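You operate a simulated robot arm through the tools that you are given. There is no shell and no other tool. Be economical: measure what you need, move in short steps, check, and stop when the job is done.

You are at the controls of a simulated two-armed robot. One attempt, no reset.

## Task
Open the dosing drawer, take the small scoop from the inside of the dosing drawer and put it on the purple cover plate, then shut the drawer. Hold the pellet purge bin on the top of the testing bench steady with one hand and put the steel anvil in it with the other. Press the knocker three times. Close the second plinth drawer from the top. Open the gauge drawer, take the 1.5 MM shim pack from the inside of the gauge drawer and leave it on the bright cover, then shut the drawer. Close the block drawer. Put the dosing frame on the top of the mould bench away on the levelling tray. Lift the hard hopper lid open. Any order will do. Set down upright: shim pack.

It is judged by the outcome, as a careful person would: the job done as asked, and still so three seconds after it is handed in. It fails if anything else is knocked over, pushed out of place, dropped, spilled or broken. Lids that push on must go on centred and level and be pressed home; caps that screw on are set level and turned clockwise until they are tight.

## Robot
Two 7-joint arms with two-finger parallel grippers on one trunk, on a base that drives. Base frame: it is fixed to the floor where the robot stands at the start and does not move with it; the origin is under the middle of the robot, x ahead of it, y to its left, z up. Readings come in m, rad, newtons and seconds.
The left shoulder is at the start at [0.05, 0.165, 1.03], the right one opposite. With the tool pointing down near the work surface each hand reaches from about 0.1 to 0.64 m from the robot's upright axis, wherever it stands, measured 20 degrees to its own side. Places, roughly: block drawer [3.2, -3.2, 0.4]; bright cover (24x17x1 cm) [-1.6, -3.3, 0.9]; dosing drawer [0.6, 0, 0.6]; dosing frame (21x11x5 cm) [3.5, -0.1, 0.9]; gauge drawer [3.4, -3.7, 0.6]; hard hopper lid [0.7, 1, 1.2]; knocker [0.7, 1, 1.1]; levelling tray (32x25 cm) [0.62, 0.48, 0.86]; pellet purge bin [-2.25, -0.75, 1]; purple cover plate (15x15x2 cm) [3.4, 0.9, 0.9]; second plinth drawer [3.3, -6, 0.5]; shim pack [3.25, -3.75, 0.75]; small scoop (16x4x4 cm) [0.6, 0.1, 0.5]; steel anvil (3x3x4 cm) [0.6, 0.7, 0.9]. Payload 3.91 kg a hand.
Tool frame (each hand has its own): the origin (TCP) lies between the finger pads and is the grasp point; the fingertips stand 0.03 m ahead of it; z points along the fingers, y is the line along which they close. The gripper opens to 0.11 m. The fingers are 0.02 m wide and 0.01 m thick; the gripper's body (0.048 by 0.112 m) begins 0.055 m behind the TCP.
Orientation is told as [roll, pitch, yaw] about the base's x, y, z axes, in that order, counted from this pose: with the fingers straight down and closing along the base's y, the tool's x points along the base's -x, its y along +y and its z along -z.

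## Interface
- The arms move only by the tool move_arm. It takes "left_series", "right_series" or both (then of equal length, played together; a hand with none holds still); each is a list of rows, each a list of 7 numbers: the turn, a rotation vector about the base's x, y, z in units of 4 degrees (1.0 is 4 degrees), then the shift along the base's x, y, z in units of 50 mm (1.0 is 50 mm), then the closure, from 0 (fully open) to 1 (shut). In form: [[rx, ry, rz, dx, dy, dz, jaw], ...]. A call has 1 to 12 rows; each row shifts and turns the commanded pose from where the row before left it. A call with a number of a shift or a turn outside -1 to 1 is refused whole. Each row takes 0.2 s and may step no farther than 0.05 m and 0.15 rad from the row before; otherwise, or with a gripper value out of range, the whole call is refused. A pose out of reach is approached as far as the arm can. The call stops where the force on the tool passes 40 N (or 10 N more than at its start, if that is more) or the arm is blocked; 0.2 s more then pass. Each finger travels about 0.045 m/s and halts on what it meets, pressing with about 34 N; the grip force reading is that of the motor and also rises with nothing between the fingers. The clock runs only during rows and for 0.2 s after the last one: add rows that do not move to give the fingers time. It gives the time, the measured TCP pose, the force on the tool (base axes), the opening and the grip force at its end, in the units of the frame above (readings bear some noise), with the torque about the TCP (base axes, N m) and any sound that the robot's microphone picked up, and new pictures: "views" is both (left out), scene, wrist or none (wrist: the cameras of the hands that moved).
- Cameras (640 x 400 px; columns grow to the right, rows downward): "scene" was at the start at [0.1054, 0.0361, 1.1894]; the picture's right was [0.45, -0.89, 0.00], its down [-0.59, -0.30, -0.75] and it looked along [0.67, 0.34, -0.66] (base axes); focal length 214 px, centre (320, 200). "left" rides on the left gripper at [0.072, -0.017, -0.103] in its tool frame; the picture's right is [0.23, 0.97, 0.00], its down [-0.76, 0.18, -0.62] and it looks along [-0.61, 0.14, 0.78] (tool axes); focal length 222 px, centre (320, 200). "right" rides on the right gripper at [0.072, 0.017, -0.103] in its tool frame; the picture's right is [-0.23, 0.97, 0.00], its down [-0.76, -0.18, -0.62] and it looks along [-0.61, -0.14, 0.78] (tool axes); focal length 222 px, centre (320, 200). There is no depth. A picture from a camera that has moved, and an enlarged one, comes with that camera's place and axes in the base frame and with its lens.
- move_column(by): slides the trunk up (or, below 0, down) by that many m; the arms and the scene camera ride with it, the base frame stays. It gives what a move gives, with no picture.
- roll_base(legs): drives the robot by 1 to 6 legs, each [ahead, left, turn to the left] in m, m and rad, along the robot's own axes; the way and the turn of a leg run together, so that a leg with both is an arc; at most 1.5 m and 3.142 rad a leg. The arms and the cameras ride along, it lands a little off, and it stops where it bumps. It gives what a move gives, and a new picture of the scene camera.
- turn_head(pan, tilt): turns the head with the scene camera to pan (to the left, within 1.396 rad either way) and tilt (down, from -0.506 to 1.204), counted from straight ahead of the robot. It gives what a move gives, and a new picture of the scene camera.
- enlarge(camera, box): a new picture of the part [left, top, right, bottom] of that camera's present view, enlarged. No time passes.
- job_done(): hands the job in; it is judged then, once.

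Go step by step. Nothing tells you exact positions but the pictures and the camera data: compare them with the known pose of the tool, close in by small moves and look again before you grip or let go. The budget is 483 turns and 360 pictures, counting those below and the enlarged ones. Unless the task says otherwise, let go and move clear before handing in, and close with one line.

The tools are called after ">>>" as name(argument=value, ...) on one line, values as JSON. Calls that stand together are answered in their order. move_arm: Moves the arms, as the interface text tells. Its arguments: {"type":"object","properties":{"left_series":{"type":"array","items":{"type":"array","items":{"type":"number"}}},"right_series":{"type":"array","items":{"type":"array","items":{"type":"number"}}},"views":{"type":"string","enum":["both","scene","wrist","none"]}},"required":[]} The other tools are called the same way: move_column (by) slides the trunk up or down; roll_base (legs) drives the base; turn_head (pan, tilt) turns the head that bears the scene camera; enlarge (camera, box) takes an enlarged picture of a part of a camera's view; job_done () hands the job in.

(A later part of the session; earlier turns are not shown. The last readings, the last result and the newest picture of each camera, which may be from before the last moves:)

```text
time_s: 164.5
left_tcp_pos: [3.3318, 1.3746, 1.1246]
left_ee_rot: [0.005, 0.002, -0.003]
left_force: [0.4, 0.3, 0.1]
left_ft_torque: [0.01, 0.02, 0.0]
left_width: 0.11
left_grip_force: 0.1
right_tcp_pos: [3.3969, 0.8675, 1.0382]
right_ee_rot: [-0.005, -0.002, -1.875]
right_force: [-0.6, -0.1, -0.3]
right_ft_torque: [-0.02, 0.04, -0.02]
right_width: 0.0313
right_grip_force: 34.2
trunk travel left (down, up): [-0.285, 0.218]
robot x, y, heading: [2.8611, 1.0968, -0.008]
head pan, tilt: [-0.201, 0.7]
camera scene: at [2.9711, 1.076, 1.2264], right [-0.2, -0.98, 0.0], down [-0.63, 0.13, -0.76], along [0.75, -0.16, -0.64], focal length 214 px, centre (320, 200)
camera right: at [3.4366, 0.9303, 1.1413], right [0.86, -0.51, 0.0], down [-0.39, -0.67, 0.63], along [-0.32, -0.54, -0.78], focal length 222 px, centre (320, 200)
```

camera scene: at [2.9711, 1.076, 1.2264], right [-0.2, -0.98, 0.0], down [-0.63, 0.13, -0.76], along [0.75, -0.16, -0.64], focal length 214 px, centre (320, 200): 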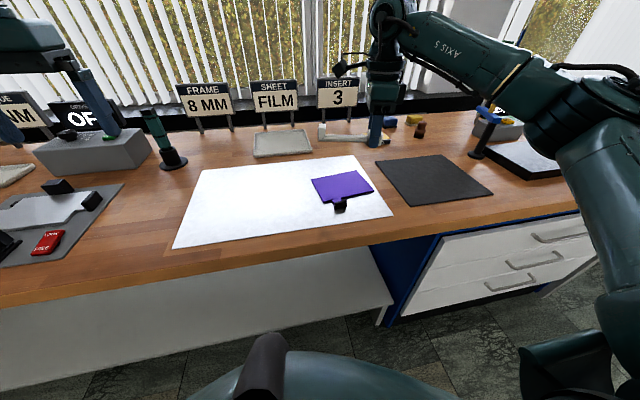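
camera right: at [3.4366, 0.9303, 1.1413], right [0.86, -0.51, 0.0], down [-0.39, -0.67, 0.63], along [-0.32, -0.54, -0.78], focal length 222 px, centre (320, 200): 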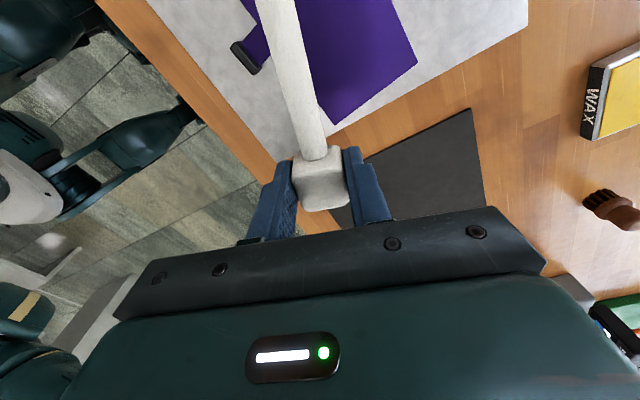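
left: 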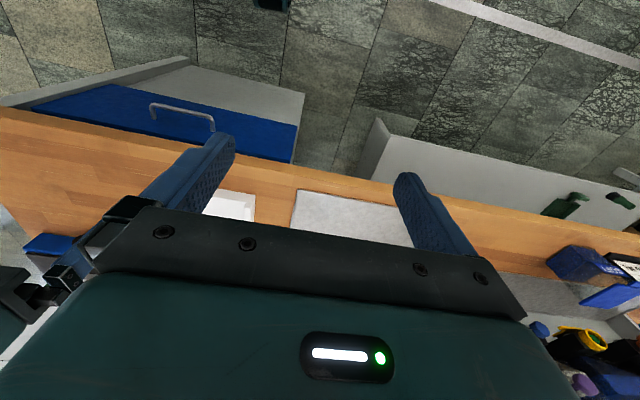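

The scoop is over the plate, aligned roughly along its diagonal. I lower it gently.

>>> move_arm(right_series=[[0, 0, 0, 0.2, 0, -0.5, 1], [0, 0, 0, 0, 0, -0.5, 1], [0, 0, 0, 0, 0, -0.5, 1], [0, 0, 0, 0, 0, -0.4, 1]])

```text
time_s: 165.5
left_tcp_pos: [3.3321, 1.3743, 1.1254]
left_ee_rot: [0.005, 0.002, -0.003]
left_force: [-0.1, 0.2, 0.8]
left_ft_torque: [0.0, 0.02, 0.01]
left_width: 0.11
left_grip_force: 0.1
right_tcp_pos: [3.4059, 0.8672, 0.945]
right_ee_rot: [-0.005, -0.002, -1.873]
right_force: [0.1, 0.4, -0.7]
right_ft_torque: [0.0, -0.02, -0.01]
right_width: 0.0316
right_grip_force: 34.0
trunk travel left (down, up): [-0.285, 0.218]
robot x, y, heading: [2.8581, 1.0978, -0.002]
head pan, tilt: [-0.201, 0.7]
camera scene: at [2.9708, 1.0759, 1.2265], right [-0.2, -0.98, 0.0], down [-0.63, 0.13, -0.76], along [0.75, -0.16, -0.64], focal length 214 px, centre (320, 200)
camera right: at [3.4459, 0.9301, 1.0476], right [0.86, -0.51, 0.0], down [-0.39, -0.67, 0.63], along [-0.32, -0.54, -0.78], focal length 222 px, centre (320, 200)
```

scene: 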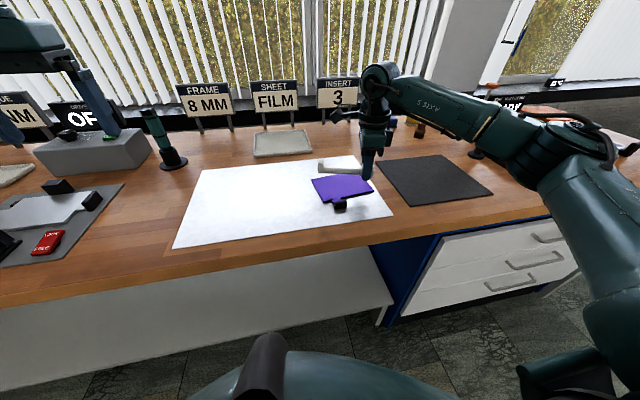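
right: 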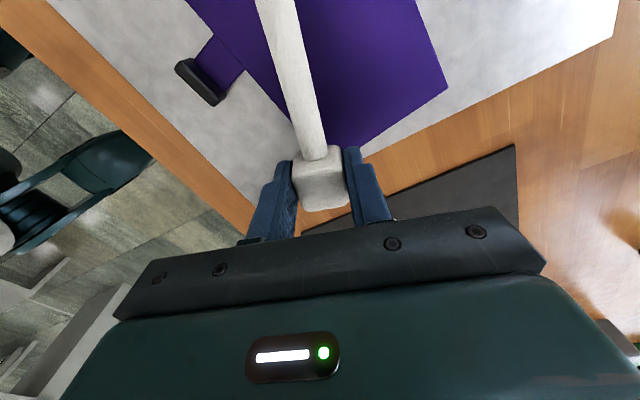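

Position good. Lower slowly to contact.

>>> move_arm(right_series=[[0, 0, 0, 0.1, 0.05, -0.25, 1], [0, 0, 0, 0, 0, -0.15, 1], [0, 0, 0, 0, 0, -0.1, 1], [0, 0, 0, 0, 0, -0.1, 1]], views="wrist")

```text
time_s: 166.5
left_tcp_pos: [3.3324, 1.3741, 1.1253]
left_ee_rot: [0.004, 0.002, -0.001]
left_force: [-0.1, 0.2, 0.3]
left_ft_torque: [-0.02, -0.01, 0.0]
left_width: 0.11
left_grip_force: 0.1
right_tcp_pos: [3.4115, 0.8706, 0.9151]
right_ee_rot: [-0.003, -0.003, -1.874]
right_force: [0.3, -0.4, -0.1]
right_ft_torque: [-0.05, 0.04, 0.02]
right_width: 0.0314
right_grip_force: 33.6
trunk travel left (down, up): [-0.285, 0.218]
robot x, y, heading: [2.8591, 1.0959, -0.006]
head pan, tilt: [-0.201, 0.7]
camera right: at [3.4505, 0.9328, 1.0172], right [0.86, -0.51, 0.0], down [-0.39, -0.67, 0.63], along [-0.32, -0.54, -0.78], focal length 222 px, centre (320, 200)
```

right: 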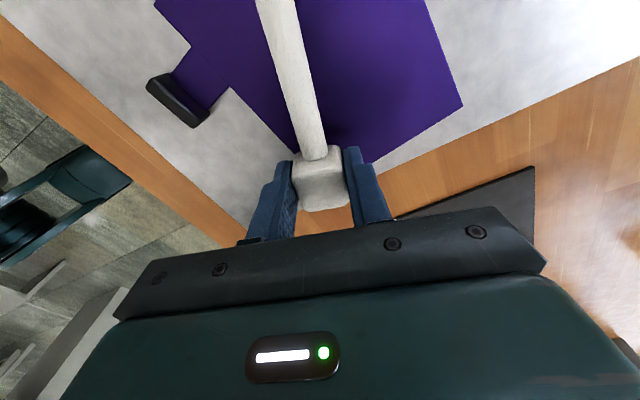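

The cup is close to the plate's near edge; shift 15 mm inwards and continue to contact.

>>> move_arm(right_series=[[0, 0, 0, 0.3, 0.06, 0, 1], [0, 0, 0, 0, 0, -0.1, 1], [0, 0, 0, 0, 0, -0.1, 1], [0, 0, 0, 0, 0, -0.1, 1], [0, 0, 0, 0, 0, -0.1, 1]], views="wrist")

```text
time_s: 167.7
left_tcp_pos: [3.3323, 1.3746, 1.1263]
left_ee_rot: [0.006, 0.0, -0.001]
left_force: [0.2, 0.0, 0.4]
left_ft_torque: [-0.01, -0.03, -0.02]
left_width: 0.11
left_grip_force: 0.0
right_tcp_pos: [3.4277, 0.8734, 0.8973]
right_ee_rot: [0.002, 0.0, -1.874]
right_force: [-0.5, -2.0, 12.0]
right_ft_torque: [-0.08, 0.15, 0.11]
right_width: 0.0313
right_grip_force: 33.7
trunk travel left (down, up): [-0.285, 0.218]
robot x, y, heading: [2.8556, 1.0956, -0.004]
head pan, tilt: [-0.201, 0.7]
camera right: at [3.4649, 0.9354, 1.0003], right [0.86, -0.51, 0.0], down [-0.4, -0.67, 0.62], along [-0.32, -0.54, -0.78], focal length 222 px, centre (320, 200)
```

right: 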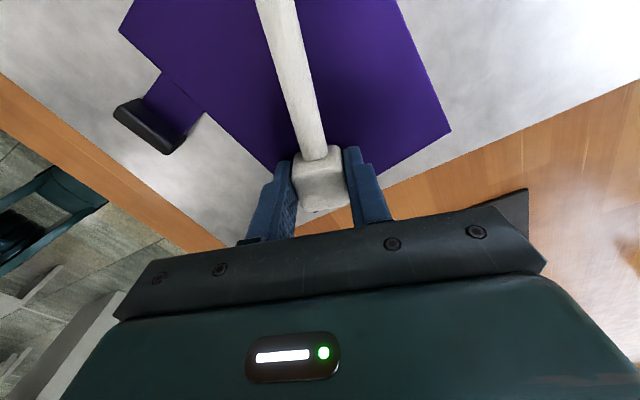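

Contact at 12 N with the cup inside the plate. Release and rise.

>>> move_arm(right_series=[[0, 0, 0, 0, 0, 0.04, 0.6], [0, 0, 0, 0, 0, 0, 0.4], [0, 0, 0, 0, 0, 0, 0.4], [0, 0, 0, 0, 0, 0.3, 0.4], [0, 0, 0, 0, 0, 0.5, 0.4], [0, 0, 0, 0, 0, 0.7, 0.4], [0, 0, 0, 0, 0, 0.8, 0.4], [0, 0, 0, 0, 0, 0.8, 0.2], [0, 0, 0, 0, 0, 0.8, 0], [0, 0, 0, 0, 0, 0.5, 0]])

```text
time_s: 169.9
left_tcp_pos: [3.3314, 1.3741, 1.1249]
left_ee_rot: [0.005, 0.002, -0.002]
left_force: [-0.4, -0.9, -0.5]
left_ft_torque: [-0.02, 0.01, 0.01]
left_width: 0.1101
left_grip_force: 0.0
right_tcp_pos: [3.4266, 0.873, 1.1173]
right_ee_rot: [-0.003, -0.002, -1.872]
right_force: [0.1, 0.1, 0.4]
right_ft_torque: [-0.01, 0.0, -0.03]
right_width: 0.1099
right_grip_force: 0.1
trunk travel left (down, up): [-0.285, 0.218]
robot x, y, heading: [2.856, 1.0951, -0.0]
head pan, tilt: [-0.201, 0.7]
camera scene: at [2.9705, 1.0762, 1.2264], right [-0.2, -0.98, 0.0], down [-0.63, 0.13, -0.77], along [0.75, -0.16, -0.64], focal length 214 px, centre (320, 200)
camera right: at [3.4661, 0.9358, 1.2203], right [0.86, -0.51, 0.0], down [-0.39, -0.67, 0.63], along [-0.32, -0.54, -0.78], focal length 222 px, centre (320, 200)
```

scene: 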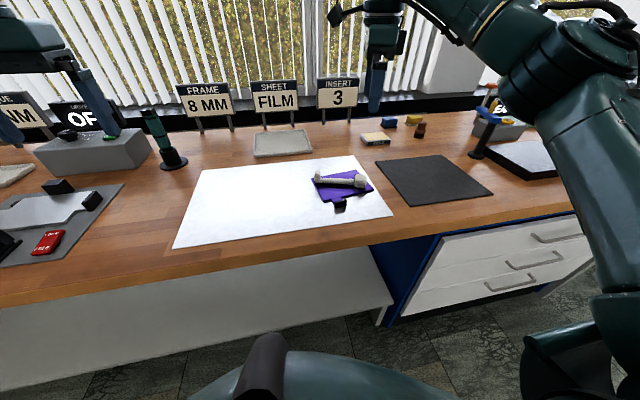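
right: 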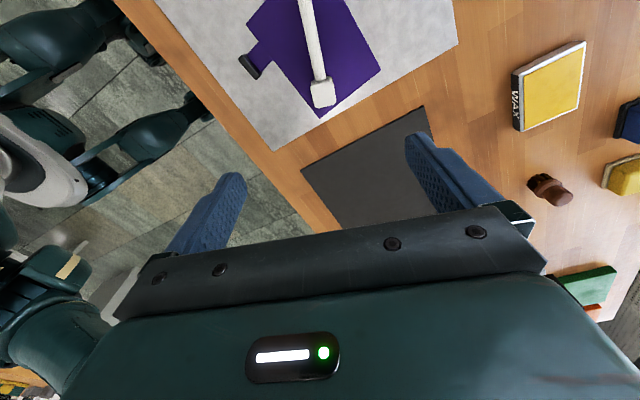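

Scoop is on the purple plate. Next, the dosing frame on the right end of this bench: retract the right hand and drive right.

>>> move_arm(right_series=[[0, 0, 0, -0.8, 0, 0.3, 0], [0, 0, 0, -0.8, 0, 0.3, 0], [0, 0, 0, -0.8, 0, 0.3, 0], [0, 0, 0, -0.8, 0, 0, 0]], views="none")

>>> roll_base(legs=[[-0.1, 0, 0], [0, -1.0, 0]])

>>> turn_head(pan=-0.1, tilt=0.6)

```text
time_s: 170.9
left_tcp_pos: [3.3309, 1.3748, 1.1249]
left_ee_rot: [0.006, 0.002, -0.002]
left_force: [-0.2, -0.7, -0.1]
left_ft_torque: [0.01, 0.01, 0.02]
left_width: 0.1099
left_grip_force: 0.0
right_tcp_pos: [3.2649, 0.872, 1.1624]
right_ee_rot: [-0.004, 0.0, -1.874]
right_force: [0.3, -0.7, 0.2]
right_ft_torque: [0.01, -0.05, -0.03]
right_width: 0.1101
right_grip_force: 0.0
trunk travel left (down, up): [-0.285, 0.218]
robot x, y, heading: [2.8571, 1.0968, 0.001]
head pan, tilt: [-0.201, 0.7]
```

```text
time_s: 180.8
left_tcp_pos: [3.2289, 0.3706, 1.126]
left_ee_rot: [0.004, 0.001, 0.001]
left_force: [0.1, 0.0, 0.0]
left_ft_torque: [-0.01, -0.01, 0.0]
left_width: 0.1102
left_grip_force: 0.0
right_tcp_pos: [3.1644, -0.1325, 1.1624]
right_ee_rot: [-0.004, -0.002, -1.87]
right_force: [0.2, 0.3, -1.0]
right_ft_torque: [0.02, 0.04, 0.0]
right_width: 0.1099
right_grip_force: 0.0
trunk travel left (down, up): [-0.285, 0.218]
robot x, y, heading: [2.7592, 0.0883, 0.002]
head pan, tilt: [-0.201, 0.7]
camera scene: at [2.869, 0.07, 1.2265], right [-0.2, -0.98, 0.0], down [-0.63, 0.13, -0.76], along [0.75, -0.15, -0.64], focal length 214 px, centre (320, 200)
```

scene: 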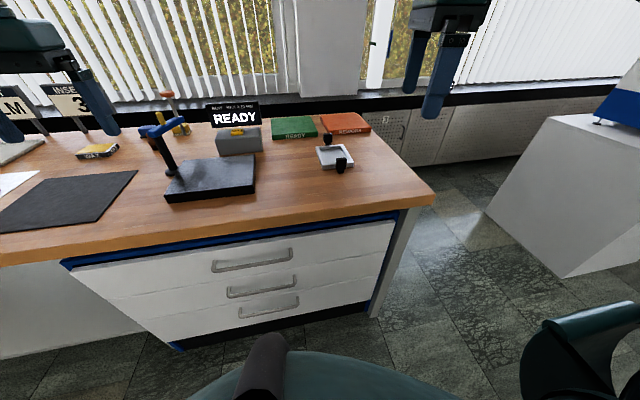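

```text
time_s: 181.5
left_tcp_pos: [3.2289, 0.3696, 1.1255]
left_ee_rot: [0.003, 0.001, 0.002]
left_force: [1.2, -1.1, 0.2]
left_ft_torque: [0.03, 0.0, -0.03]
left_width: 0.11
left_grip_force: 0.1
right_tcp_pos: [3.165, -0.1321, 1.1611]
right_ee_rot: [-0.003, -0.002, -1.871]
right_force: [0.2, 0.2, 0.7]
right_ft_torque: [0.02, -0.01, -0.01]
right_width: 0.1103
right_grip_force: 0.0
trunk travel left (down, up): [-0.285, 0.218]
robot x, y, heading: [2.7527, 0.0901, 0.001]
head pan, tilt: [-0.099, 0.6]
camera scene: at [2.8737, 0.0781, 1.235], right [-0.1, -1.0, 0.0], down [-0.56, 0.06, -0.82], along [0.82, -0.08, -0.57], focal length 214 px, centre (320, 200)
```

scene: 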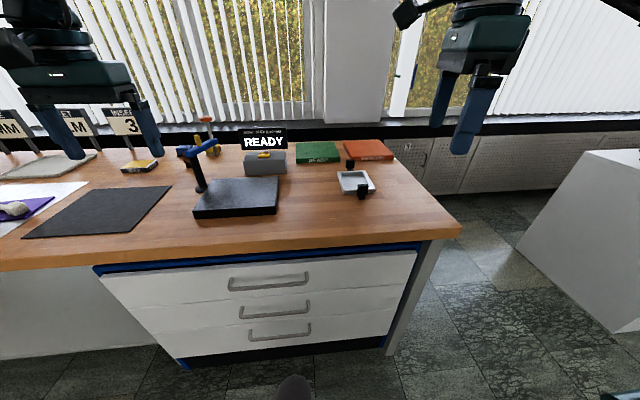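

>>> enlarge(camera="scene", box=[300, 130, 420, 210])

```text
5.00 times, centred on (360, 170) of scene
camera zoom: at [2.8737, 0.0781, 1.235], right [-0.1, -1.0, 0.0], down [-0.56, 0.06, -0.82], along [0.82, -0.08, -0.57], focal length 1072 px, centre (120, 350)
```

zoom: 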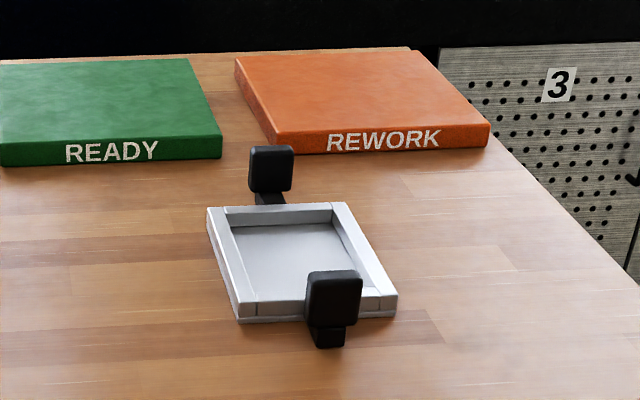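

The frame lies with its long axis along x, with a black tab handle at each end (x≈3.39 and 3.57, y≈−0.10). I'll stand at the bench's right end facing +y and lift it with both hands. First re-orient the right hand.

>>> move_arm(right_series=[[0, 0, 1, 0, 0, 0, 0], [0, 0, 1, 0, 0, 0, 0], [0, 0, 1, 0, 0, 0, 0], [0, 0, 1, 0, 0, 0, 0], [0, 0, 1, 0, 0, 0, 0], [0, 0, 1, 0, 0, 0, 0], [0, 0, 1, 0, 0, 0, 0], [0, 0, 1, 0, 0, 0, 0], [0, 0, 1, 0, 0, 0, 0], [0, 0, 1, 0, 0, 0, 0], [0, 0, 1, 0, 0, 0, 0], [0, 0, 1, 0, 0, 0, 0]], views="none")

>>> move_arm(right_series=[[0, 0, 1, 0, 0, 0, 0], [0, 0, 1, 0, 0, 0, 0], [0, 0, 1, 0, 0, 0, 0], [0, 0, 1, 0, 0, 0, 0], [0, 0, 1, 0, 0, 0, 0], [0, 0, 1, 0, 0, 0, 0], [0, 0, 1, 0, 0, 0, 0], [0, 0, 1, 0, 0, 0, 0], [0, 0, 1, 0, 0, 0, 0], [0, 0, 1, 0, 0, 0, 0], [0, 0, 1, 0, 0, 0, 0], [0, 0, 1, 0, 0, 0, 0]], views="none")

>>> move_arm(right_series=[[0, 0, 1, 0, 0, 0, 0], [0, 0, 1, 0, 0, 0, 0], [0, 0, 0.8, 0, 0, 0, 0]], views="none")

>>> roll_base(legs=[[0, -0.85, 0], [0.72, 0, 0]])

```text
time_s: 184.1
left_tcp_pos: [3.2305, 0.3709, 1.1263]
left_ee_rot: [0.004, 0.003, 0.003]
left_force: [-0.5, -0.4, 0.4]
left_ft_torque: [0.02, -0.02, 0.01]
left_width: 0.1099
left_grip_force: 0.0
right_tcp_pos: [3.164, -0.1329, 1.1622]
right_ee_rot: [-0.003, -0.003, -1.03]
right_force: [0.4, 0.9, -0.1]
right_ft_torque: [0.0, -0.03, 0.02]
right_width: 0.11
right_grip_force: 0.0
trunk travel left (down, up): [-0.285, 0.218]
robot x, y, heading: [2.7523, 0.0877, -0.003]
head pan, tilt: [-0.099, 0.6]
```

```text
time_s: 186.7
left_tcp_pos: [3.2281, 0.3691, 1.1255]
left_ee_rot: [0.005, 0.003, 0.002]
left_force: [-0.5, -0.9, -0.1]
left_ft_torque: [-0.03, -0.01, -0.04]
left_width: 0.11
left_grip_force: 0.0
right_tcp_pos: [3.1654, -0.1327, 1.1623]
right_ee_rot: [-0.006, -0.003, -0.192]
right_force: [0.5, 0.3, 0.2]
right_ft_torque: [0.0, 0.02, -0.01]
right_width: 0.11
right_grip_force: 0.1
trunk travel left (down, up): [-0.285, 0.218]
robot x, y, heading: [2.7573, 0.0858, 0.0]
head pan, tilt: [-0.099, 0.6]
```

```text
time_s: 187.5
left_tcp_pos: [3.229, 0.3694, 1.1248]
left_ee_rot: [0.005, 0.0, 0.001]
left_force: [-0.4, -0.4, 0.4]
left_ft_torque: [-0.02, -0.01, -0.01]
left_width: 0.1102
left_grip_force: 0.0
right_tcp_pos: [3.1635, -0.1319, 1.1618]
right_ee_rot: [-0.003, -0.001, 0.005]
right_force: [0.0, 0.1, -0.9]
right_ft_torque: [0.03, -0.04, 0.0]
right_width: 0.1098
right_grip_force: 0.0
trunk travel left (down, up): [-0.285, 0.218]
robot x, y, heading: [2.7549, 0.0878, -0.003]
head pan, tilt: [-0.099, 0.6]
```

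```text
time_s: 198.9
left_tcp_pos: [3.9454, -0.4874, 1.1254]
left_ee_rot: [0.005, 0.002, 0.002]
left_force: [-0.2, -0.2, 0.8]
left_ft_torque: [-0.01, 0.03, 0.01]
left_width: 0.1099
left_grip_force: 0.0
right_tcp_pos: [3.8813, -0.9885, 1.1613]
right_ee_rot: [-0.004, -0.001, 0.001]
right_force: [0.6, 0.3, 0.5]
right_ft_torque: [-0.01, 0.0, -0.01]
right_width: 0.11
right_grip_force: 0.0
trunk travel left (down, up): [-0.285, 0.218]
robot x, y, heading: [3.4706, -0.769, 0.004]
head pan, tilt: [-0.099, 0.6]
camera scene: at [3.5901, -0.7786, 1.235], right [-0.1, -1.0, 0.0], down [-0.56, 0.06, -0.82], along [0.82, -0.08, -0.57], focal length 214 px, centre (320, 200)
```

scene: 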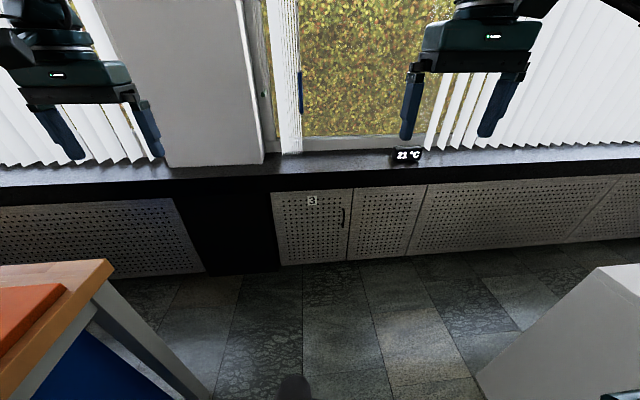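

Now turn left to face the bench end.

>>> roll_base(legs=[[0, 0, 1.571]])

>>> turn_head(pan=0.0, tilt=0.75)

```text
time_s: 203.1
left_tcp_pos: [3.1966, -0.2899, 1.126]
left_ee_rot: [0.004, 0.002, 1.558]
left_force: [-0.6, -0.3, -0.8]
left_ft_torque: [0.02, 0.0, -0.01]
left_width: 0.1099
left_grip_force: 0.1
right_tcp_pos: [3.6973, -0.3623, 1.1621]
right_ee_rot: [-0.003, -0.002, 1.557]
right_force: [-0.9, 0.8, -0.1]
right_ft_torque: [0.03, 0.01, 0.01]
right_width: 0.11
right_grip_force: 0.0
trunk travel left (down, up): [-0.285, 0.218]
robot x, y, heading: [3.4693, -0.7644, 1.558]
head pan, tilt: [-0.099, 0.6]
camera scene: at [3.4828, -0.6527, 1.2351], right [0.99, -0.11, 0.0], down [-0.06, -0.56, -0.83], along [0.09, 0.82, -0.56], focal length 214 px, centre (320, 200)
```

scene: 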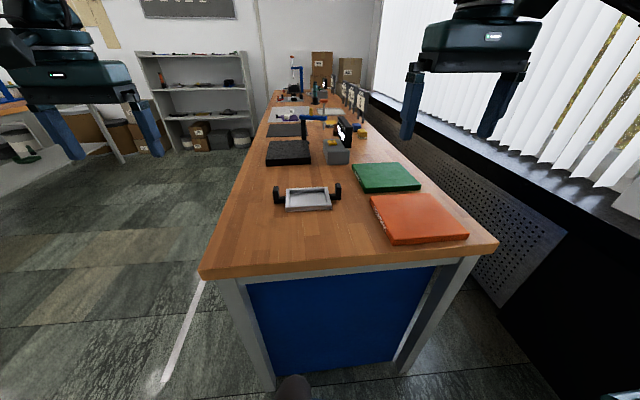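

```text
time_s: 203.8
left_tcp_pos: [3.1967, -0.2902, 1.1256]
left_ee_rot: [0.003, 0.001, 1.559]
left_force: [-0.2, 0.5, -0.1]
left_ft_torque: [0.04, 0.0, 0.03]
left_width: 0.11
left_grip_force: 0.1
right_tcp_pos: [3.6981, -0.3617, 1.1624]
right_ee_rot: [-0.003, 0.0, 1.558]
right_force: [0.2, 0.0, 0.1]
right_ft_torque: [-0.01, -0.01, 0.02]
right_width: 0.1101
right_grip_force: 0.2
trunk travel left (down, up): [-0.285, 0.218]
robot x, y, heading: [3.471, -0.7696, 1.556]
head pan, tilt: [0.0, 0.75]
camera scene: at [3.4741, -0.6577, 1.2222], right [1.0, -0.01, 0.0], down [-0.01, -0.68, -0.73], along [0.01, 0.73, -0.68], focal length 214 px, centre (320, 200)
```

scene: 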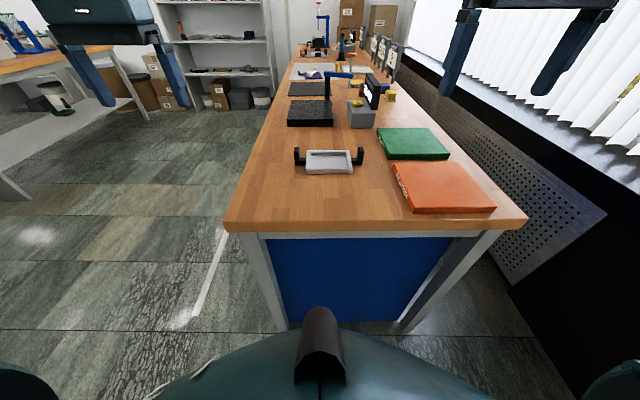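

I move slightly closer and zoom in on the frame.

>>> roll_base(legs=[[0.07, 0.0, 0.013]])

>>> enlarge(camera="scene", box=[270, 130, 390, 205])

```text
time_s: 204.8
left_tcp_pos: [3.1904, -0.2239, 1.1245]
left_ee_rot: [0.005, 0.002, 1.569]
left_force: [0.5, 0.1, -0.7]
left_ft_torque: [-0.02, 0.0, -0.02]
left_width: 0.1098
left_grip_force: 0.1
right_tcp_pos: [3.6927, -0.2887, 1.1612]
right_ee_rot: [-0.004, -0.002, 1.57]
right_force: [0.1, -0.1, -0.3]
right_ft_torque: [-0.03, 0.0, 0.03]
right_width: 0.1099
right_grip_force: 0.0
trunk travel left (down, up): [-0.285, 0.218]
robot x, y, heading: [3.47, -0.6999, 1.57]
head pan, tilt: [0.0, 0.75]
camera scene: at [3.4731, -0.5863, 1.2221], right [1.0, 0.0, 0.0], down [0.0, -0.68, -0.73], along [0.0, 0.73, -0.68], focal length 214 px, centre (320, 200)
```

scene: 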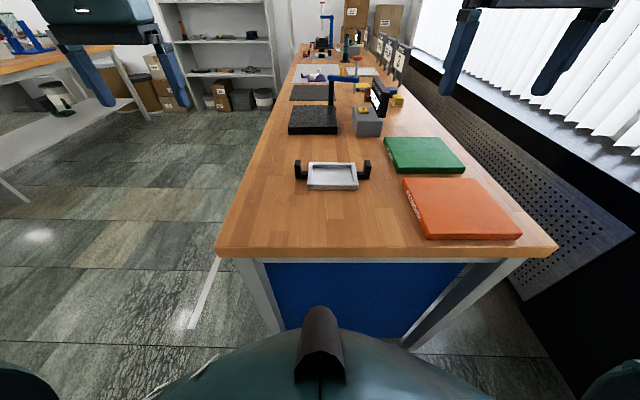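

```text
5.33 times, centred on (330, 168) of scene
camera zoom: at [3.4731, -0.5863, 1.2221], right [1.0, 0.0, 0.0], down [0.0, -0.68, -0.73], along [0.0, 0.73, -0.68], focal length 1144 px, centre (267, 373)
```

zoom: 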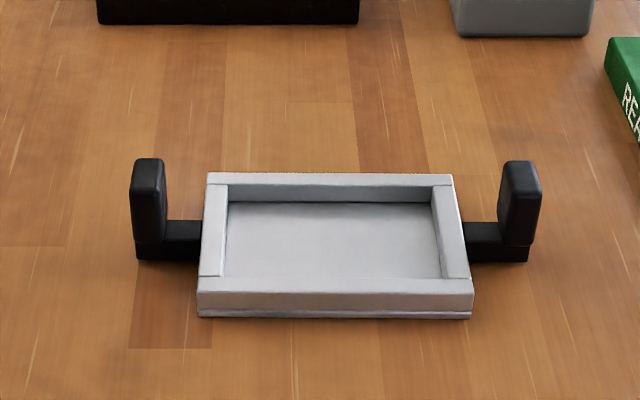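

The L-shaped end posts are at about (3.413, −0.11) and (3.601, −0.11), top ≈0.91. I bring both hands above them.

>>> move_arm(left_series=[[0, 0, 0, 0.743, 0.38, -0.35, 0.7], [0, 0, 0, 0.743, 0.38, -0.35, 0.7], [0, 0, 0, 0.743, 0.38, -0.35, 0.7], [0, 0, 0, 0.743, 0.38, -0.35, 0.7], [0, 0, 0, 0.743, 0.38, -0.35, 0.7], [0, 0, 0, 0.743, 0.38, -0.35, 0.7], [0, 0, 0, 0, 0, 0, 0.7]], right_series=[[0, 0, 0, -0.307, 0.597, -0.47, 0.7], [0, 0, 0, -0.307, 0.597, -0.47, 0.7], [0, 0, 0, -0.307, 0.597, -0.47, 0.7], [0, 0, 0, -0.307, 0.597, -0.47, 0.7], [0, 0, 0, -0.307, 0.597, -0.47, 0.7], [0, 0, 0, -0.307, 0.597, -0.47, 0.7], [0, 0, 0, 0, 0, 0, 0.7]])

```text
time_s: 206.4
left_tcp_pos: [3.3113, -0.2005, 1.0075]
left_ee_rot: [0.004, 0.0, 1.569]
left_force: [-1.0, -0.3, -0.2]
left_ft_torque: [0.01, 0.02, -0.02]
left_width: 0.033
left_grip_force: 0.0
left hand out of reach, approached as far as the arm can: row 3, 4, 5, 6
right_tcp_pos: [3.6007, -0.1092, 1.0207]
right_ee_rot: [-0.003, -0.004, 1.569]
right_force: [-0.4, 0.2, 0.0]
right_ft_torque: [0.01, -0.01, 0.0]
right_width: 0.0331
right_grip_force: 0.1
trunk travel left (down, up): [-0.285, 0.218]
robot x, y, heading: [3.4729, -0.6959, 1.573]
head pan, tilt: [0.0, 0.75]
camera scene: at [3.4732, -0.5872, 1.2222], right [1.0, 0.0, 0.0], down [0.0, -0.68, -0.73], along [0.0, 0.73, -0.68], focal length 214 px, centre (320, 200)
camera right: at [3.5857, -0.1835, 1.1233], right [-0.97, 0.23, 0.0], down [0.18, 0.76, 0.63], along [0.14, 0.61, -0.78], focal length 222 px, centre (320, 200)
camera left: at [3.3297, -0.2722, 1.1104], right [-0.97, -0.23, 0.0], down [-0.18, 0.76, 0.62], along [-0.14, 0.61, -0.78], focal length 222 px, centre (320, 200)
```

scene: 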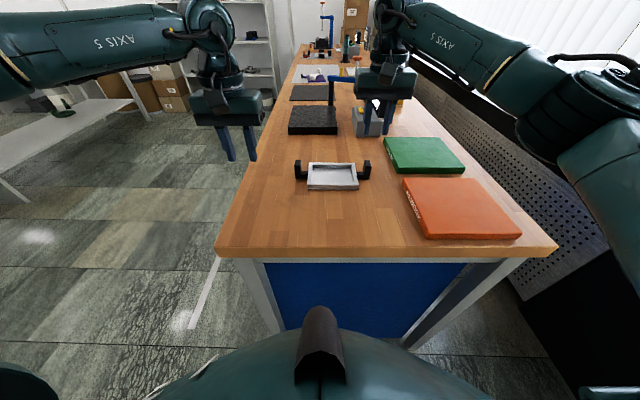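
right: 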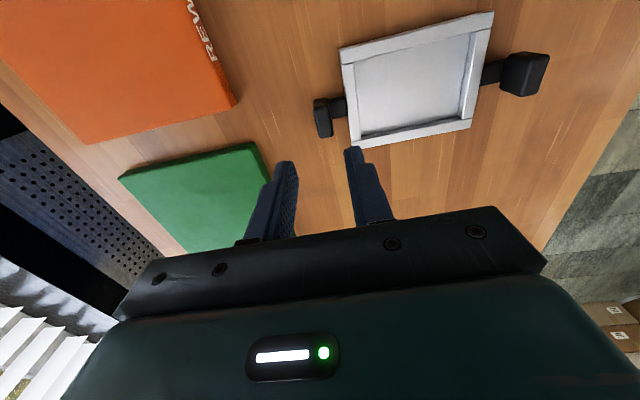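
left: 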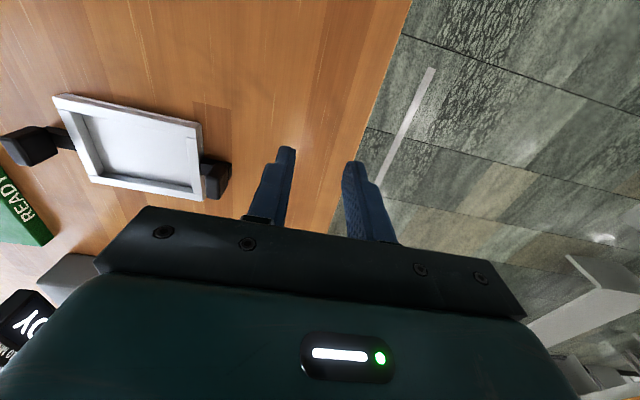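

The right hand is right over its post; the left got stuck at a limit. I try nudging the left hand up and in.

>>> move_arm(left_series=[[0, 0, 0, 0, 0, 0.6, 0.7], [0, 0, 0, 0, 0, 0.6, 0.7], [0, 0, 0, 0.3, 0.3, 0.3, 0.7], [0, 0, 0, 0.4, 0.4, 0, 0.7], [0, 0, 0, 0.4, 0.4, 0, 0.7], [0, 0, 0, 0.4, 0.4, 0, 0.7], [0, 0, 0, 0.4, 0.4, 0, 0.7]], views="scene")

```text
time_s: 208.0
left_tcp_pos: [3.3006, -0.2042, 1.0666]
left_ee_rot: [0.004, 0.001, 1.573]
left_force: [-0.8, 0.1, 0.7]
left_ft_torque: [0.0, 0.01, -0.02]
left_width: 0.0329
left_grip_force: 0.0
left hand out of reach, approached as far as the arm can: row 1, 2, 3, 4, 5, 6, 7
right_tcp_pos: [3.6019, -0.1082, 1.0208]
right_ee_rot: [-0.003, -0.001, 1.57]
right_force: [-0.5, 0.5, -0.2]
right_ft_torque: [-0.01, 0.0, -0.03]
right_width: 0.033
right_grip_force: 0.1
trunk travel left (down, up): [-0.285, 0.218]
robot x, y, heading: [3.472, -0.6945, 1.571]
head pan, tilt: [0.0, 0.75]
camera scene: at [3.4731, -0.587, 1.2222], right [1.0, 0.0, 0.0], down [0.0, -0.68, -0.73], along [0.0, 0.73, -0.68], focal length 214 px, centre (320, 200)
```

scene: 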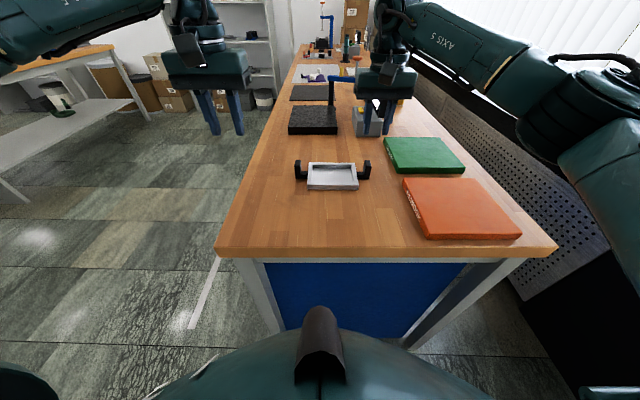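

I test whether a yaw turn frees the left arm.

>>> move_arm(left_series=[[0, 0, 1, 0, 0, 0, 0.7], [0, 0, 1, 0, 0, 0, 0.7], [0, 0, 1, 0, 0, 0, 0.7], [0, 0, 1, 0, 0, 0, 0.7], [0, 0, 1, 0.4, 0.3, 0, 0.7], [0, 0, 1, 0.4, 0.3, 0, 0.7]], views="none")

```text
time_s: 209.4
left_tcp_pos: [3.3024, -0.2049, 1.064]
left_ee_rot: [0.004, -0.001, 1.874]
left_force: [0.5, 0.2, -0.3]
left_ft_torque: [-0.02, 0.04, 0.03]
left_width: 0.0331
left_grip_force: 0.1
left hand out of reach, approached as far as the arm can: row 5, 6
right_tcp_pos: [3.6014, -0.1102, 1.022]
right_ee_rot: [-0.004, -0.001, 1.571]
right_force: [-0.2, 0.2, -1.0]
right_ft_torque: [-0.02, -0.01, 0.04]
right_width: 0.0328
right_grip_force: 0.0
trunk travel left (down, up): [-0.285, 0.218]
robot x, y, heading: [3.4693, -0.6964, 1.573]
head pan, tilt: [0.0, 0.75]
```

>>> move_arm(left_series=[[0, 0, -1, 0, -0.4, 0, 0.7], [0, 0, -1, 0, -0.4, 0, 0.7], [0, 0, -1, 0, -0.4, 0, 0.7], [0, 0, -1, 0, -0.4, 0, 0.7], [0, 0, 0, 0.4, 0, 0, 0.7], [0, 0, 0, 0.4, 0, 0, 0.7], [0, 0, 0, 0.4, 0, 0, 0.7], [0, 0, 0, 0.4, 0, 0, 0.7]], views="scene")

```text
time_s: 211.2
left_tcp_pos: [3.3573, -0.2861, 1.0623]
left_ee_rot: [0.005, 0.002, 1.643]
left_force: [-0.1, 0.5, 0.4]
left_ft_torque: [0.0, 0.01, 0.01]
left_width: 0.033
left_grip_force: 0.2
left hand out of reach, approached as far as the arm can: row 7, 8
right_tcp_pos: [3.6009, -0.1082, 1.0218]
right_ee_rot: [-0.004, -0.002, 1.57]
right_force: [0.6, 1.1, 1.0]
right_ft_torque: [-0.01, -0.01, 0.02]
right_width: 0.0328
right_grip_force: 0.0
trunk travel left (down, up): [-0.285, 0.218]
robot x, y, heading: [3.4695, -0.6996, 1.57]
head pan, tilt: [0.0, 0.75]
camera scene: at [3.473, -0.5862, 1.2221], right [1.0, 0.0, 0.0], down [0.0, -0.68, -0.73], along [0.0, 0.73, -0.68], focal length 214 px, centre (320, 200)
```

scene: 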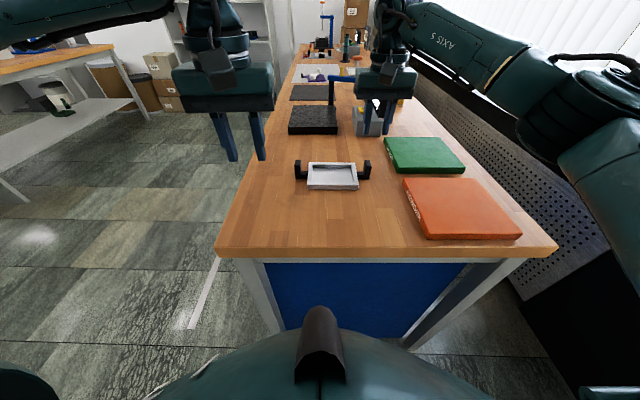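

>>> turn_head(pan=0.7, tilt=0.1)

>>> turn_head(pan=-0.7, tilt=0.1)

```text
time_s: 212.3
left_tcp_pos: [3.3572, -0.2868, 1.0634]
left_ee_rot: [0.002, 0.001, 1.642]
left_force: [0.1, -0.7, 0.9]
left_ft_torque: [0.02, 0.01, -0.05]
left_width: 0.033
left_grip_force: 0.0
right_tcp_pos: [3.6006, -0.1099, 1.0216]
right_ee_rot: [-0.001, -0.002, 1.572]
right_force: [-0.4, -0.3, -0.3]
right_ft_torque: [0.02, -0.02, -0.03]
right_width: 0.0331
right_grip_force: 0.0
trunk travel left (down, up): [-0.285, 0.218]
robot x, y, heading: [3.4748, -0.6996, 1.572]
head pan, tilt: [0.7, 0.099]
camera scene: at [3.4139, -0.5994, 1.2812], right [0.77, 0.64, 0.0], down [0.06, -0.08, -0.99], along [-0.64, 0.76, -0.1], focal length 214 px, centre (320, 200)
```

scene: 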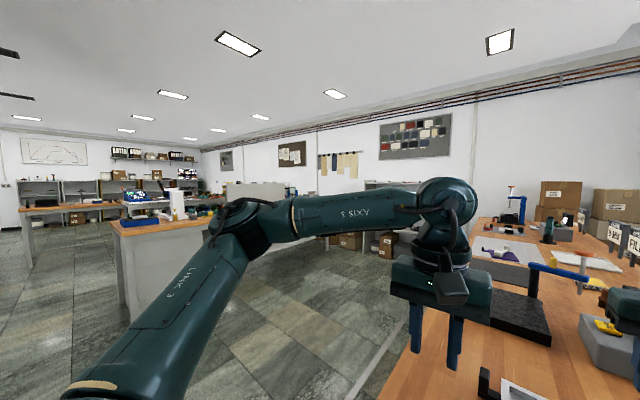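

```text
time_s: 213.8
left_tcp_pos: [3.3565, -0.2865, 1.0643]
left_ee_rot: [0.005, -0.001, 1.642]
left_force: [1.1, 0.1, -0.7]
left_ft_torque: [0.0, 0.01, 0.02]
left_width: 0.0329
left_grip_force: 0.1
right_tcp_pos: [3.603, -0.1101, 1.0211]
right_ee_rot: [-0.004, -0.001, 1.572]
right_force: [0.0, 0.9, 0.3]
right_ft_torque: [0.0, 0.0, 0.01]
right_width: 0.0329
right_grip_force: 0.0
trunk travel left (down, up): [-0.285, 0.218]
robot x, y, heading: [3.4708, -0.6966, 1.569]
head pan, tilt: [-0.7, 0.099]
camera scene: at [3.5324, -0.5995, 1.2812], right [0.76, -0.64, 0.0], down [-0.06, -0.08, -1.0], along [0.64, 0.76, -0.1], focal length 214 px, centre (320, 200)
```

scene: 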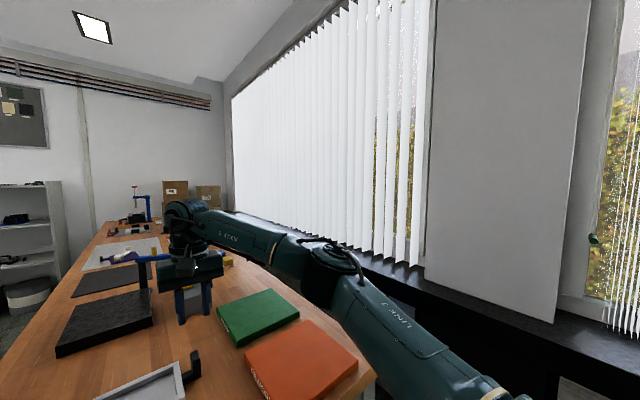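

The left elbow is far out to the side. I'll try moving the hand out left and forward first, then inward.

>>> move_arm(left_series=[[0, 0, 0, -0.8, 0, 0, 0.7], [0, 0, 0, -0.8, 0, 0, 0.7], [0, 0, 0, -0.8, 0, 0, 0.7], [0, 0, 0, -0.5, 0.4, 0, 0.7], [0, 0, 0, 0, 0.7, 0, 0.7], [0, 0, 0, 0, 0.7, 0, 0.7], [0, 0, 0, 0, 0.7, 0, 0.7], [0, 0, 0, 0, 0.7, 0, 0.7]], views="none")

```text
time_s: 215.6
left_tcp_pos: [3.2074, -0.1335, 1.0614]
left_ee_rot: [0.006, -0.002, 1.643]
left_force: [0.7, 0.5, 0.5]
left_ft_torque: [0.0, 0.0, -0.01]
left_width: 0.0331
left_grip_force: 0.0
left hand out of reach, approached as far as the arm can: row 8
right_tcp_pos: [3.6013, -0.111, 1.0219]
right_ee_rot: [-0.003, -0.004, 1.57]
right_force: [0.2, -0.6, 0.3]
right_ft_torque: [-0.01, 0.01, 0.02]
right_width: 0.0333
right_grip_force: 0.1
trunk travel left (down, up): [-0.285, 0.218]
robot x, y, heading: [3.472, -0.6946, 1.571]
head pan, tilt: [-0.7, 0.099]
```

>>> move_arm(left_series=[[0, 0, 0, 0.7, 0, -0.1, 0.7], [0, 0, 0, 0.7, 0, -0.1, 0.7], [0, 0, 0, 0.7, 0, -0.1, 0.7]], views="none")

>>> turn_head(pan=0.5, tilt=0.3)

```text
time_s: 216.4
left_tcp_pos: [3.2831, -0.1761, 1.0336]
left_ee_rot: [0.003, -0.002, 1.643]
left_force: [-0.2, 1.3, 0.0]
left_ft_torque: [-0.01, 0.03, 0.0]
left_width: 0.0327
left_grip_force: 0.1
left hand out of reach, approached as far as the arm can: row 1, 2, 3
right_tcp_pos: [3.6017, -0.1093, 1.0209]
right_ee_rot: [-0.003, -0.002, 1.571]
right_force: [0.0, 0.3, 0.5]
right_ft_torque: [-0.03, 0.02, -0.01]
right_width: 0.033
right_grip_force: 0.1
trunk travel left (down, up): [-0.285, 0.218]
robot x, y, heading: [3.4721, -0.7005, 1.576]
head pan, tilt: [-0.7, 0.099]
```

```text
time_s: 217.8
left_tcp_pos: [3.2827, -0.1754, 1.0345]
left_ee_rot: [0.002, -0.001, 1.641]
left_force: [0.0, 0.4, -0.8]
left_ft_torque: [-0.02, 0.01, 0.01]
left_width: 0.0325
left_grip_force: 0.1
right_tcp_pos: [3.6017, -0.1094, 1.021]
right_ee_rot: [-0.003, -0.003, 1.572]
right_force: [0.6, 0.5, -0.2]
right_ft_torque: [0.0, 0.01, 0.02]
right_width: 0.0331
right_grip_force: 0.0
trunk travel left (down, up): [-0.285, 0.218]
robot x, y, heading: [3.4696, -0.6976, 1.573]
head pan, tilt: [0.499, 0.3]
camera scene: at [3.4285, -0.5879, 1.2626], right [0.88, 0.48, 0.0], down [0.14, -0.26, -0.96], along [-0.46, 0.84, -0.3], focal length 214 px, centre (320, 200)
```

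scene: 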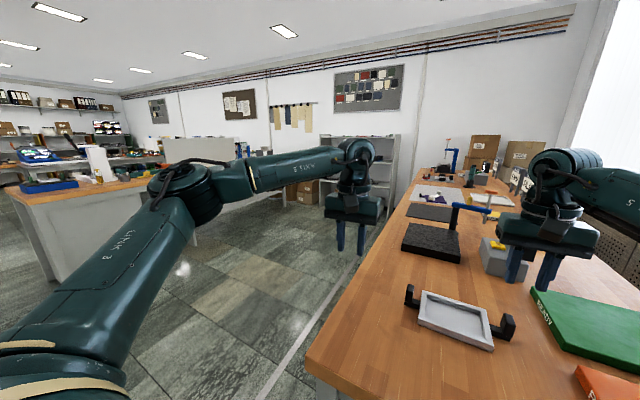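

I try lowering the left hand first and then moving inward.

>>> move_arm(left_series=[[0, 0, 0, 0, 0, -0.5, 0.7], [0, 0, 0, 0, 0, -0.5, 0.7], [0, 0, 0, 0.5, 0.2, -0.3, 0.7], [0, 0, 0, 0.5, 0.2, 0, 0.7], [0, 0, 0, 0.5, 0.2, 0, 0.7]], views="none")

```text
time_s: 219.0
left_tcp_pos: [3.3084, -0.1948, 0.9711]
left_ee_rot: [0.001, -0.001, 1.642]
left_force: [-0.4, 0.3, 0.4]
left_ft_torque: [-0.01, 0.04, -0.05]
left_width: 0.0328
left_grip_force: 0.1
left hand out of reach, approached as far as the arm can: row 3, 4, 5
right_tcp_pos: [3.6015, -0.1098, 1.0204]
right_ee_rot: [-0.003, -0.003, 1.569]
right_force: [0.7, -0.5, 0.9]
right_ft_torque: [-0.01, 0.02, -0.02]
right_width: 0.0331
right_grip_force: 0.1
trunk travel left (down, up): [-0.285, 0.218]
robot x, y, heading: [3.4696, -0.6983, 1.577]
head pan, tilt: [0.499, 0.3]
```

>>> move_arm(left_series=[[0, 0, -1, 0, 0, 0.3, 0.7], [0, 0, -1, 0, 0, 0.3, 0.7], [0, 0, -1, 0, 0, 0.3, 0.7], [0, 0, -1, 0, 0, 0, 0.7], [0, 0, -1, 0, 0, 0, 0.7], [0, 0, -1, 0, 0, 0, 0.7], [0, 0, -1, 0.4, 0.2, 0, 0.7], [0, 0, -1, 0.4, 0.2, 0, 0.7], [0, 0, 0, 0.4, 0.2, 0, 0.7]], views="none")

```text
time_s: 221.0
left_tcp_pos: [3.3179, -0.2071, 1.0098]
left_ee_rot: [0.003, -0.001, 1.082]
left_force: [-0.2, 0.1, -0.4]
left_ft_torque: [-0.02, 0.02, 0.0]
left_width: 0.0328
left_grip_force: 0.0
left hand out of reach, approached as far as the arm can: row 7, 8, 9
right_tcp_pos: [3.6015, -0.11, 1.021]
right_ee_rot: [-0.003, -0.002, 1.571]
right_force: [0.0, -0.1, -0.1]
right_ft_torque: [-0.03, 0.02, -0.02]
right_width: 0.0331
right_grip_force: 0.1
trunk travel left (down, up): [-0.285, 0.218]
robot x, y, heading: [3.4713, -0.6956, 1.572]
head pan, tilt: [0.499, 0.3]
```

Not a wrist limit; the left arm just can't come further inward. I'll shift the base 0.14 m to its right so both posts come within reach.

>>> move_arm(left_series=[[0, 0, 1, -0.3, 0, 0, 0.7], [0, 0, 1, -0.2, 0, 0, 0.7], [0, 0, 1, 0, 0, 0, 0.7], [0, 0, 1, 0, 0, 0, 0.7], [0, 0, 1, 0, 0, 0, 0.7], [0, 0, 1, 0, 0, 0, 0.7], [0, 0, 1, 0, 0, 0, 0.7]], views="none")

>>> roll_base(legs=[[0, -0.14, 0]])

>>> move_arm(right_series=[[0, 0, 0, -0.56, 0, 0, 0.7], [0, 0, 0, -0.56, 0, 0, 0.7], [0, 0, 0, -0.56, 0, 0, 0.7], [0, 0, 0, -0.56, 0, 0, 0.7], [0, 0, 0, -0.56, 0, 0, 0.7]], views="none")

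```text
time_s: 222.6
left_tcp_pos: [3.2931, -0.2052, 1.0103]
left_ee_rot: [0.004, 0.002, 1.572]
left_force: [-0.1, -0.1, 0.6]
left_ft_torque: [0.0, -0.01, -0.02]
left_width: 0.0329
left_grip_force: 0.0
right_tcp_pos: [3.6017, -0.1105, 1.0213]
right_ee_rot: [-0.003, -0.001, 1.57]
right_force: [-0.1, -1.1, 0.9]
right_ft_torque: [-0.02, 0.01, -0.06]
right_width: 0.0331
right_grip_force: 0.0
trunk travel left (down, up): [-0.285, 0.218]
robot x, y, heading: [3.473, -0.6985, 1.574]
head pan, tilt: [0.499, 0.3]
```

```text
time_s: 224.5
left_tcp_pos: [3.4338, -0.206, 1.0097]
left_ee_rot: [0.006, 0.002, 1.57]
left_force: [0.0, 0.3, -0.5]
left_ft_torque: [-0.02, -0.01, 0.02]
left_width: 0.033
left_grip_force: 0.1
right_tcp_pos: [3.7437, -0.1106, 1.0208]
right_ee_rot: [-0.004, -0.002, 1.57]
right_force: [0.6, -0.7, -0.5]
right_ft_torque: [0.03, 0.02, 0.02]
right_width: 0.0332
right_grip_force: 0.0
trunk travel left (down, up): [-0.285, 0.218]
robot x, y, heading: [3.6151, -0.6979, 1.569]
head pan, tilt: [0.499, 0.3]
camera scene: at [3.5699, -0.5881, 1.2626], right [0.88, 0.48, 0.0], down [0.14, -0.26, -0.96], along [-0.46, 0.84, -0.3], focal length 214 px, centre (320, 200)
```

scene: 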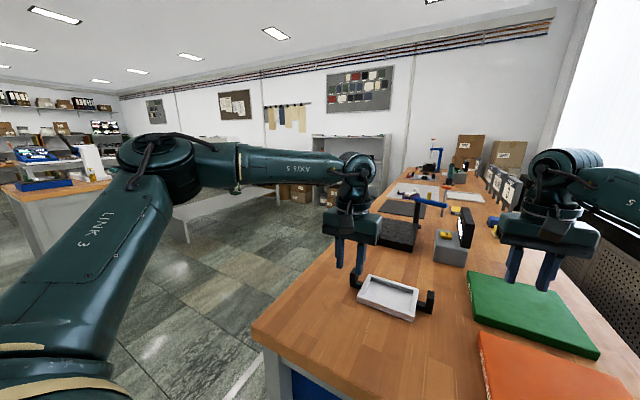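

```text
time_s: 225.7
left_tcp_pos: [3.4328, -0.2058, 1.009]
left_ee_rot: [0.004, 0.0, 1.571]
left_force: [-0.6, -0.7, 0.4]
left_ft_torque: [0.02, 0.01, 0.01]
left_width: 0.033
left_grip_force: 0.1
right_tcp_pos: [3.6011, -0.11, 1.0214]
right_ee_rot: [-0.004, -0.002, 1.569]
right_force: [-0.8, 0.1, 0.1]
right_ft_torque: [0.01, 0.0, -0.01]
right_width: 0.0333
right_grip_force: 0.1
trunk travel left (down, up): [-0.285, 0.218]
robot x, y, heading: [3.6138, -0.6984, 1.57]
head pan, tilt: [0.499, 0.3]
```

Right hand is over its post again. Now bring the left hand to (3.413, −0.11) and look.

>>> move_arm(left_series=[[0, 0, 0, -0.1, 0.5, 0, 0.72], [0, 0, 0, -0.1, 0.5, 0, 0.72], [0, 0, 0, -0.1, 0.5, 0, 0.72], [0, 0, 0, -0.1, 0.4, 0, 0.72]], right_series=[[0, 0, 0, 0, 0, 0, 0.72], [0, 0, 0, 0, 0, 0, 0.72], [0, 0, 0, 0, 0, 0, 0.72], [0, 0, 0, 0, 0, 0, 0.72]])

```text
time_s: 226.7
left_tcp_pos: [3.3895, -0.1434, 1.0063]
left_ee_rot: [0.001, -0.002, 1.569]
left_force: [-0.4, 0.2, 0.1]
left_ft_torque: [-0.03, -0.02, -0.04]
left_width: 0.0307
left_grip_force: 0.0
left hand out of reach, approached as far as the arm can: row 2, 3, 4
right_tcp_pos: [3.6017, -0.1107, 1.0207]
right_ee_rot: [-0.004, -0.003, 1.571]
right_force: [0.6, 0.2, -0.5]
right_ft_torque: [-0.02, 0.02, 0.02]
right_width: 0.0307
right_grip_force: 0.0
trunk travel left (down, up): [-0.285, 0.218]
robot x, y, heading: [3.6112, -0.7005, 1.572]
head pan, tilt: [0.499, 0.3]
camera scene: at [3.5696, -0.5881, 1.2626], right [0.88, 0.48, 0.0], down [0.14, -0.26, -0.96], along [-0.46, 0.84, -0.3], focal length 214 px, centre (320, 200)
camera right: at [3.5865, -0.1841, 1.1234], right [-0.97, 0.23, 0.0], down [0.18, 0.76, 0.63], along [0.14, 0.61, -0.78], focal length 222 px, centre (320, 200)
camera left: at [3.4061, -0.2167, 1.1095], right [-0.97, -0.23, 0.0], down [-0.18, 0.76, 0.62], along [-0.14, 0.61, -0.78], focal length 222 px, centre (320, 200)
```

scene: 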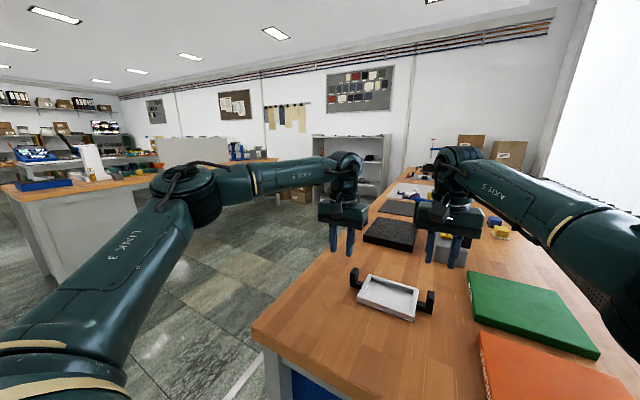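
right: 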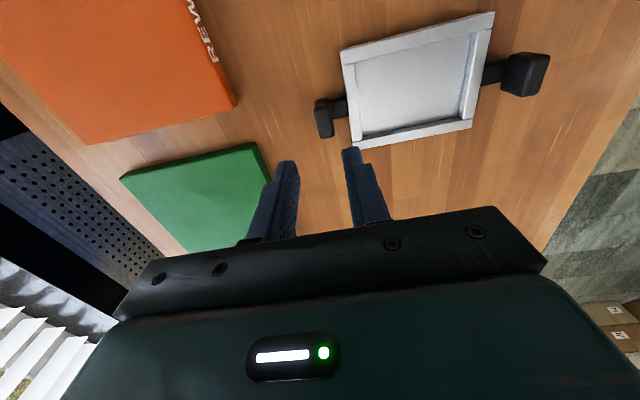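
left: 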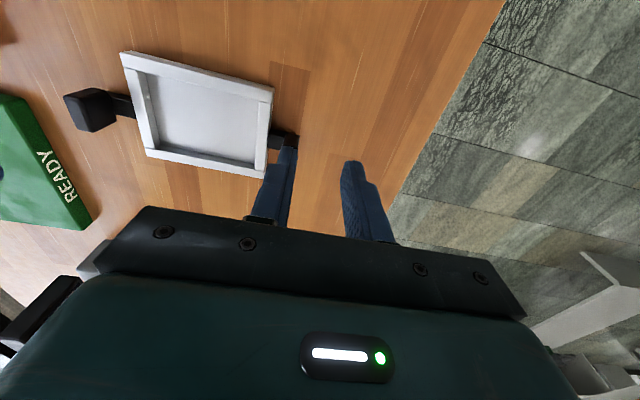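

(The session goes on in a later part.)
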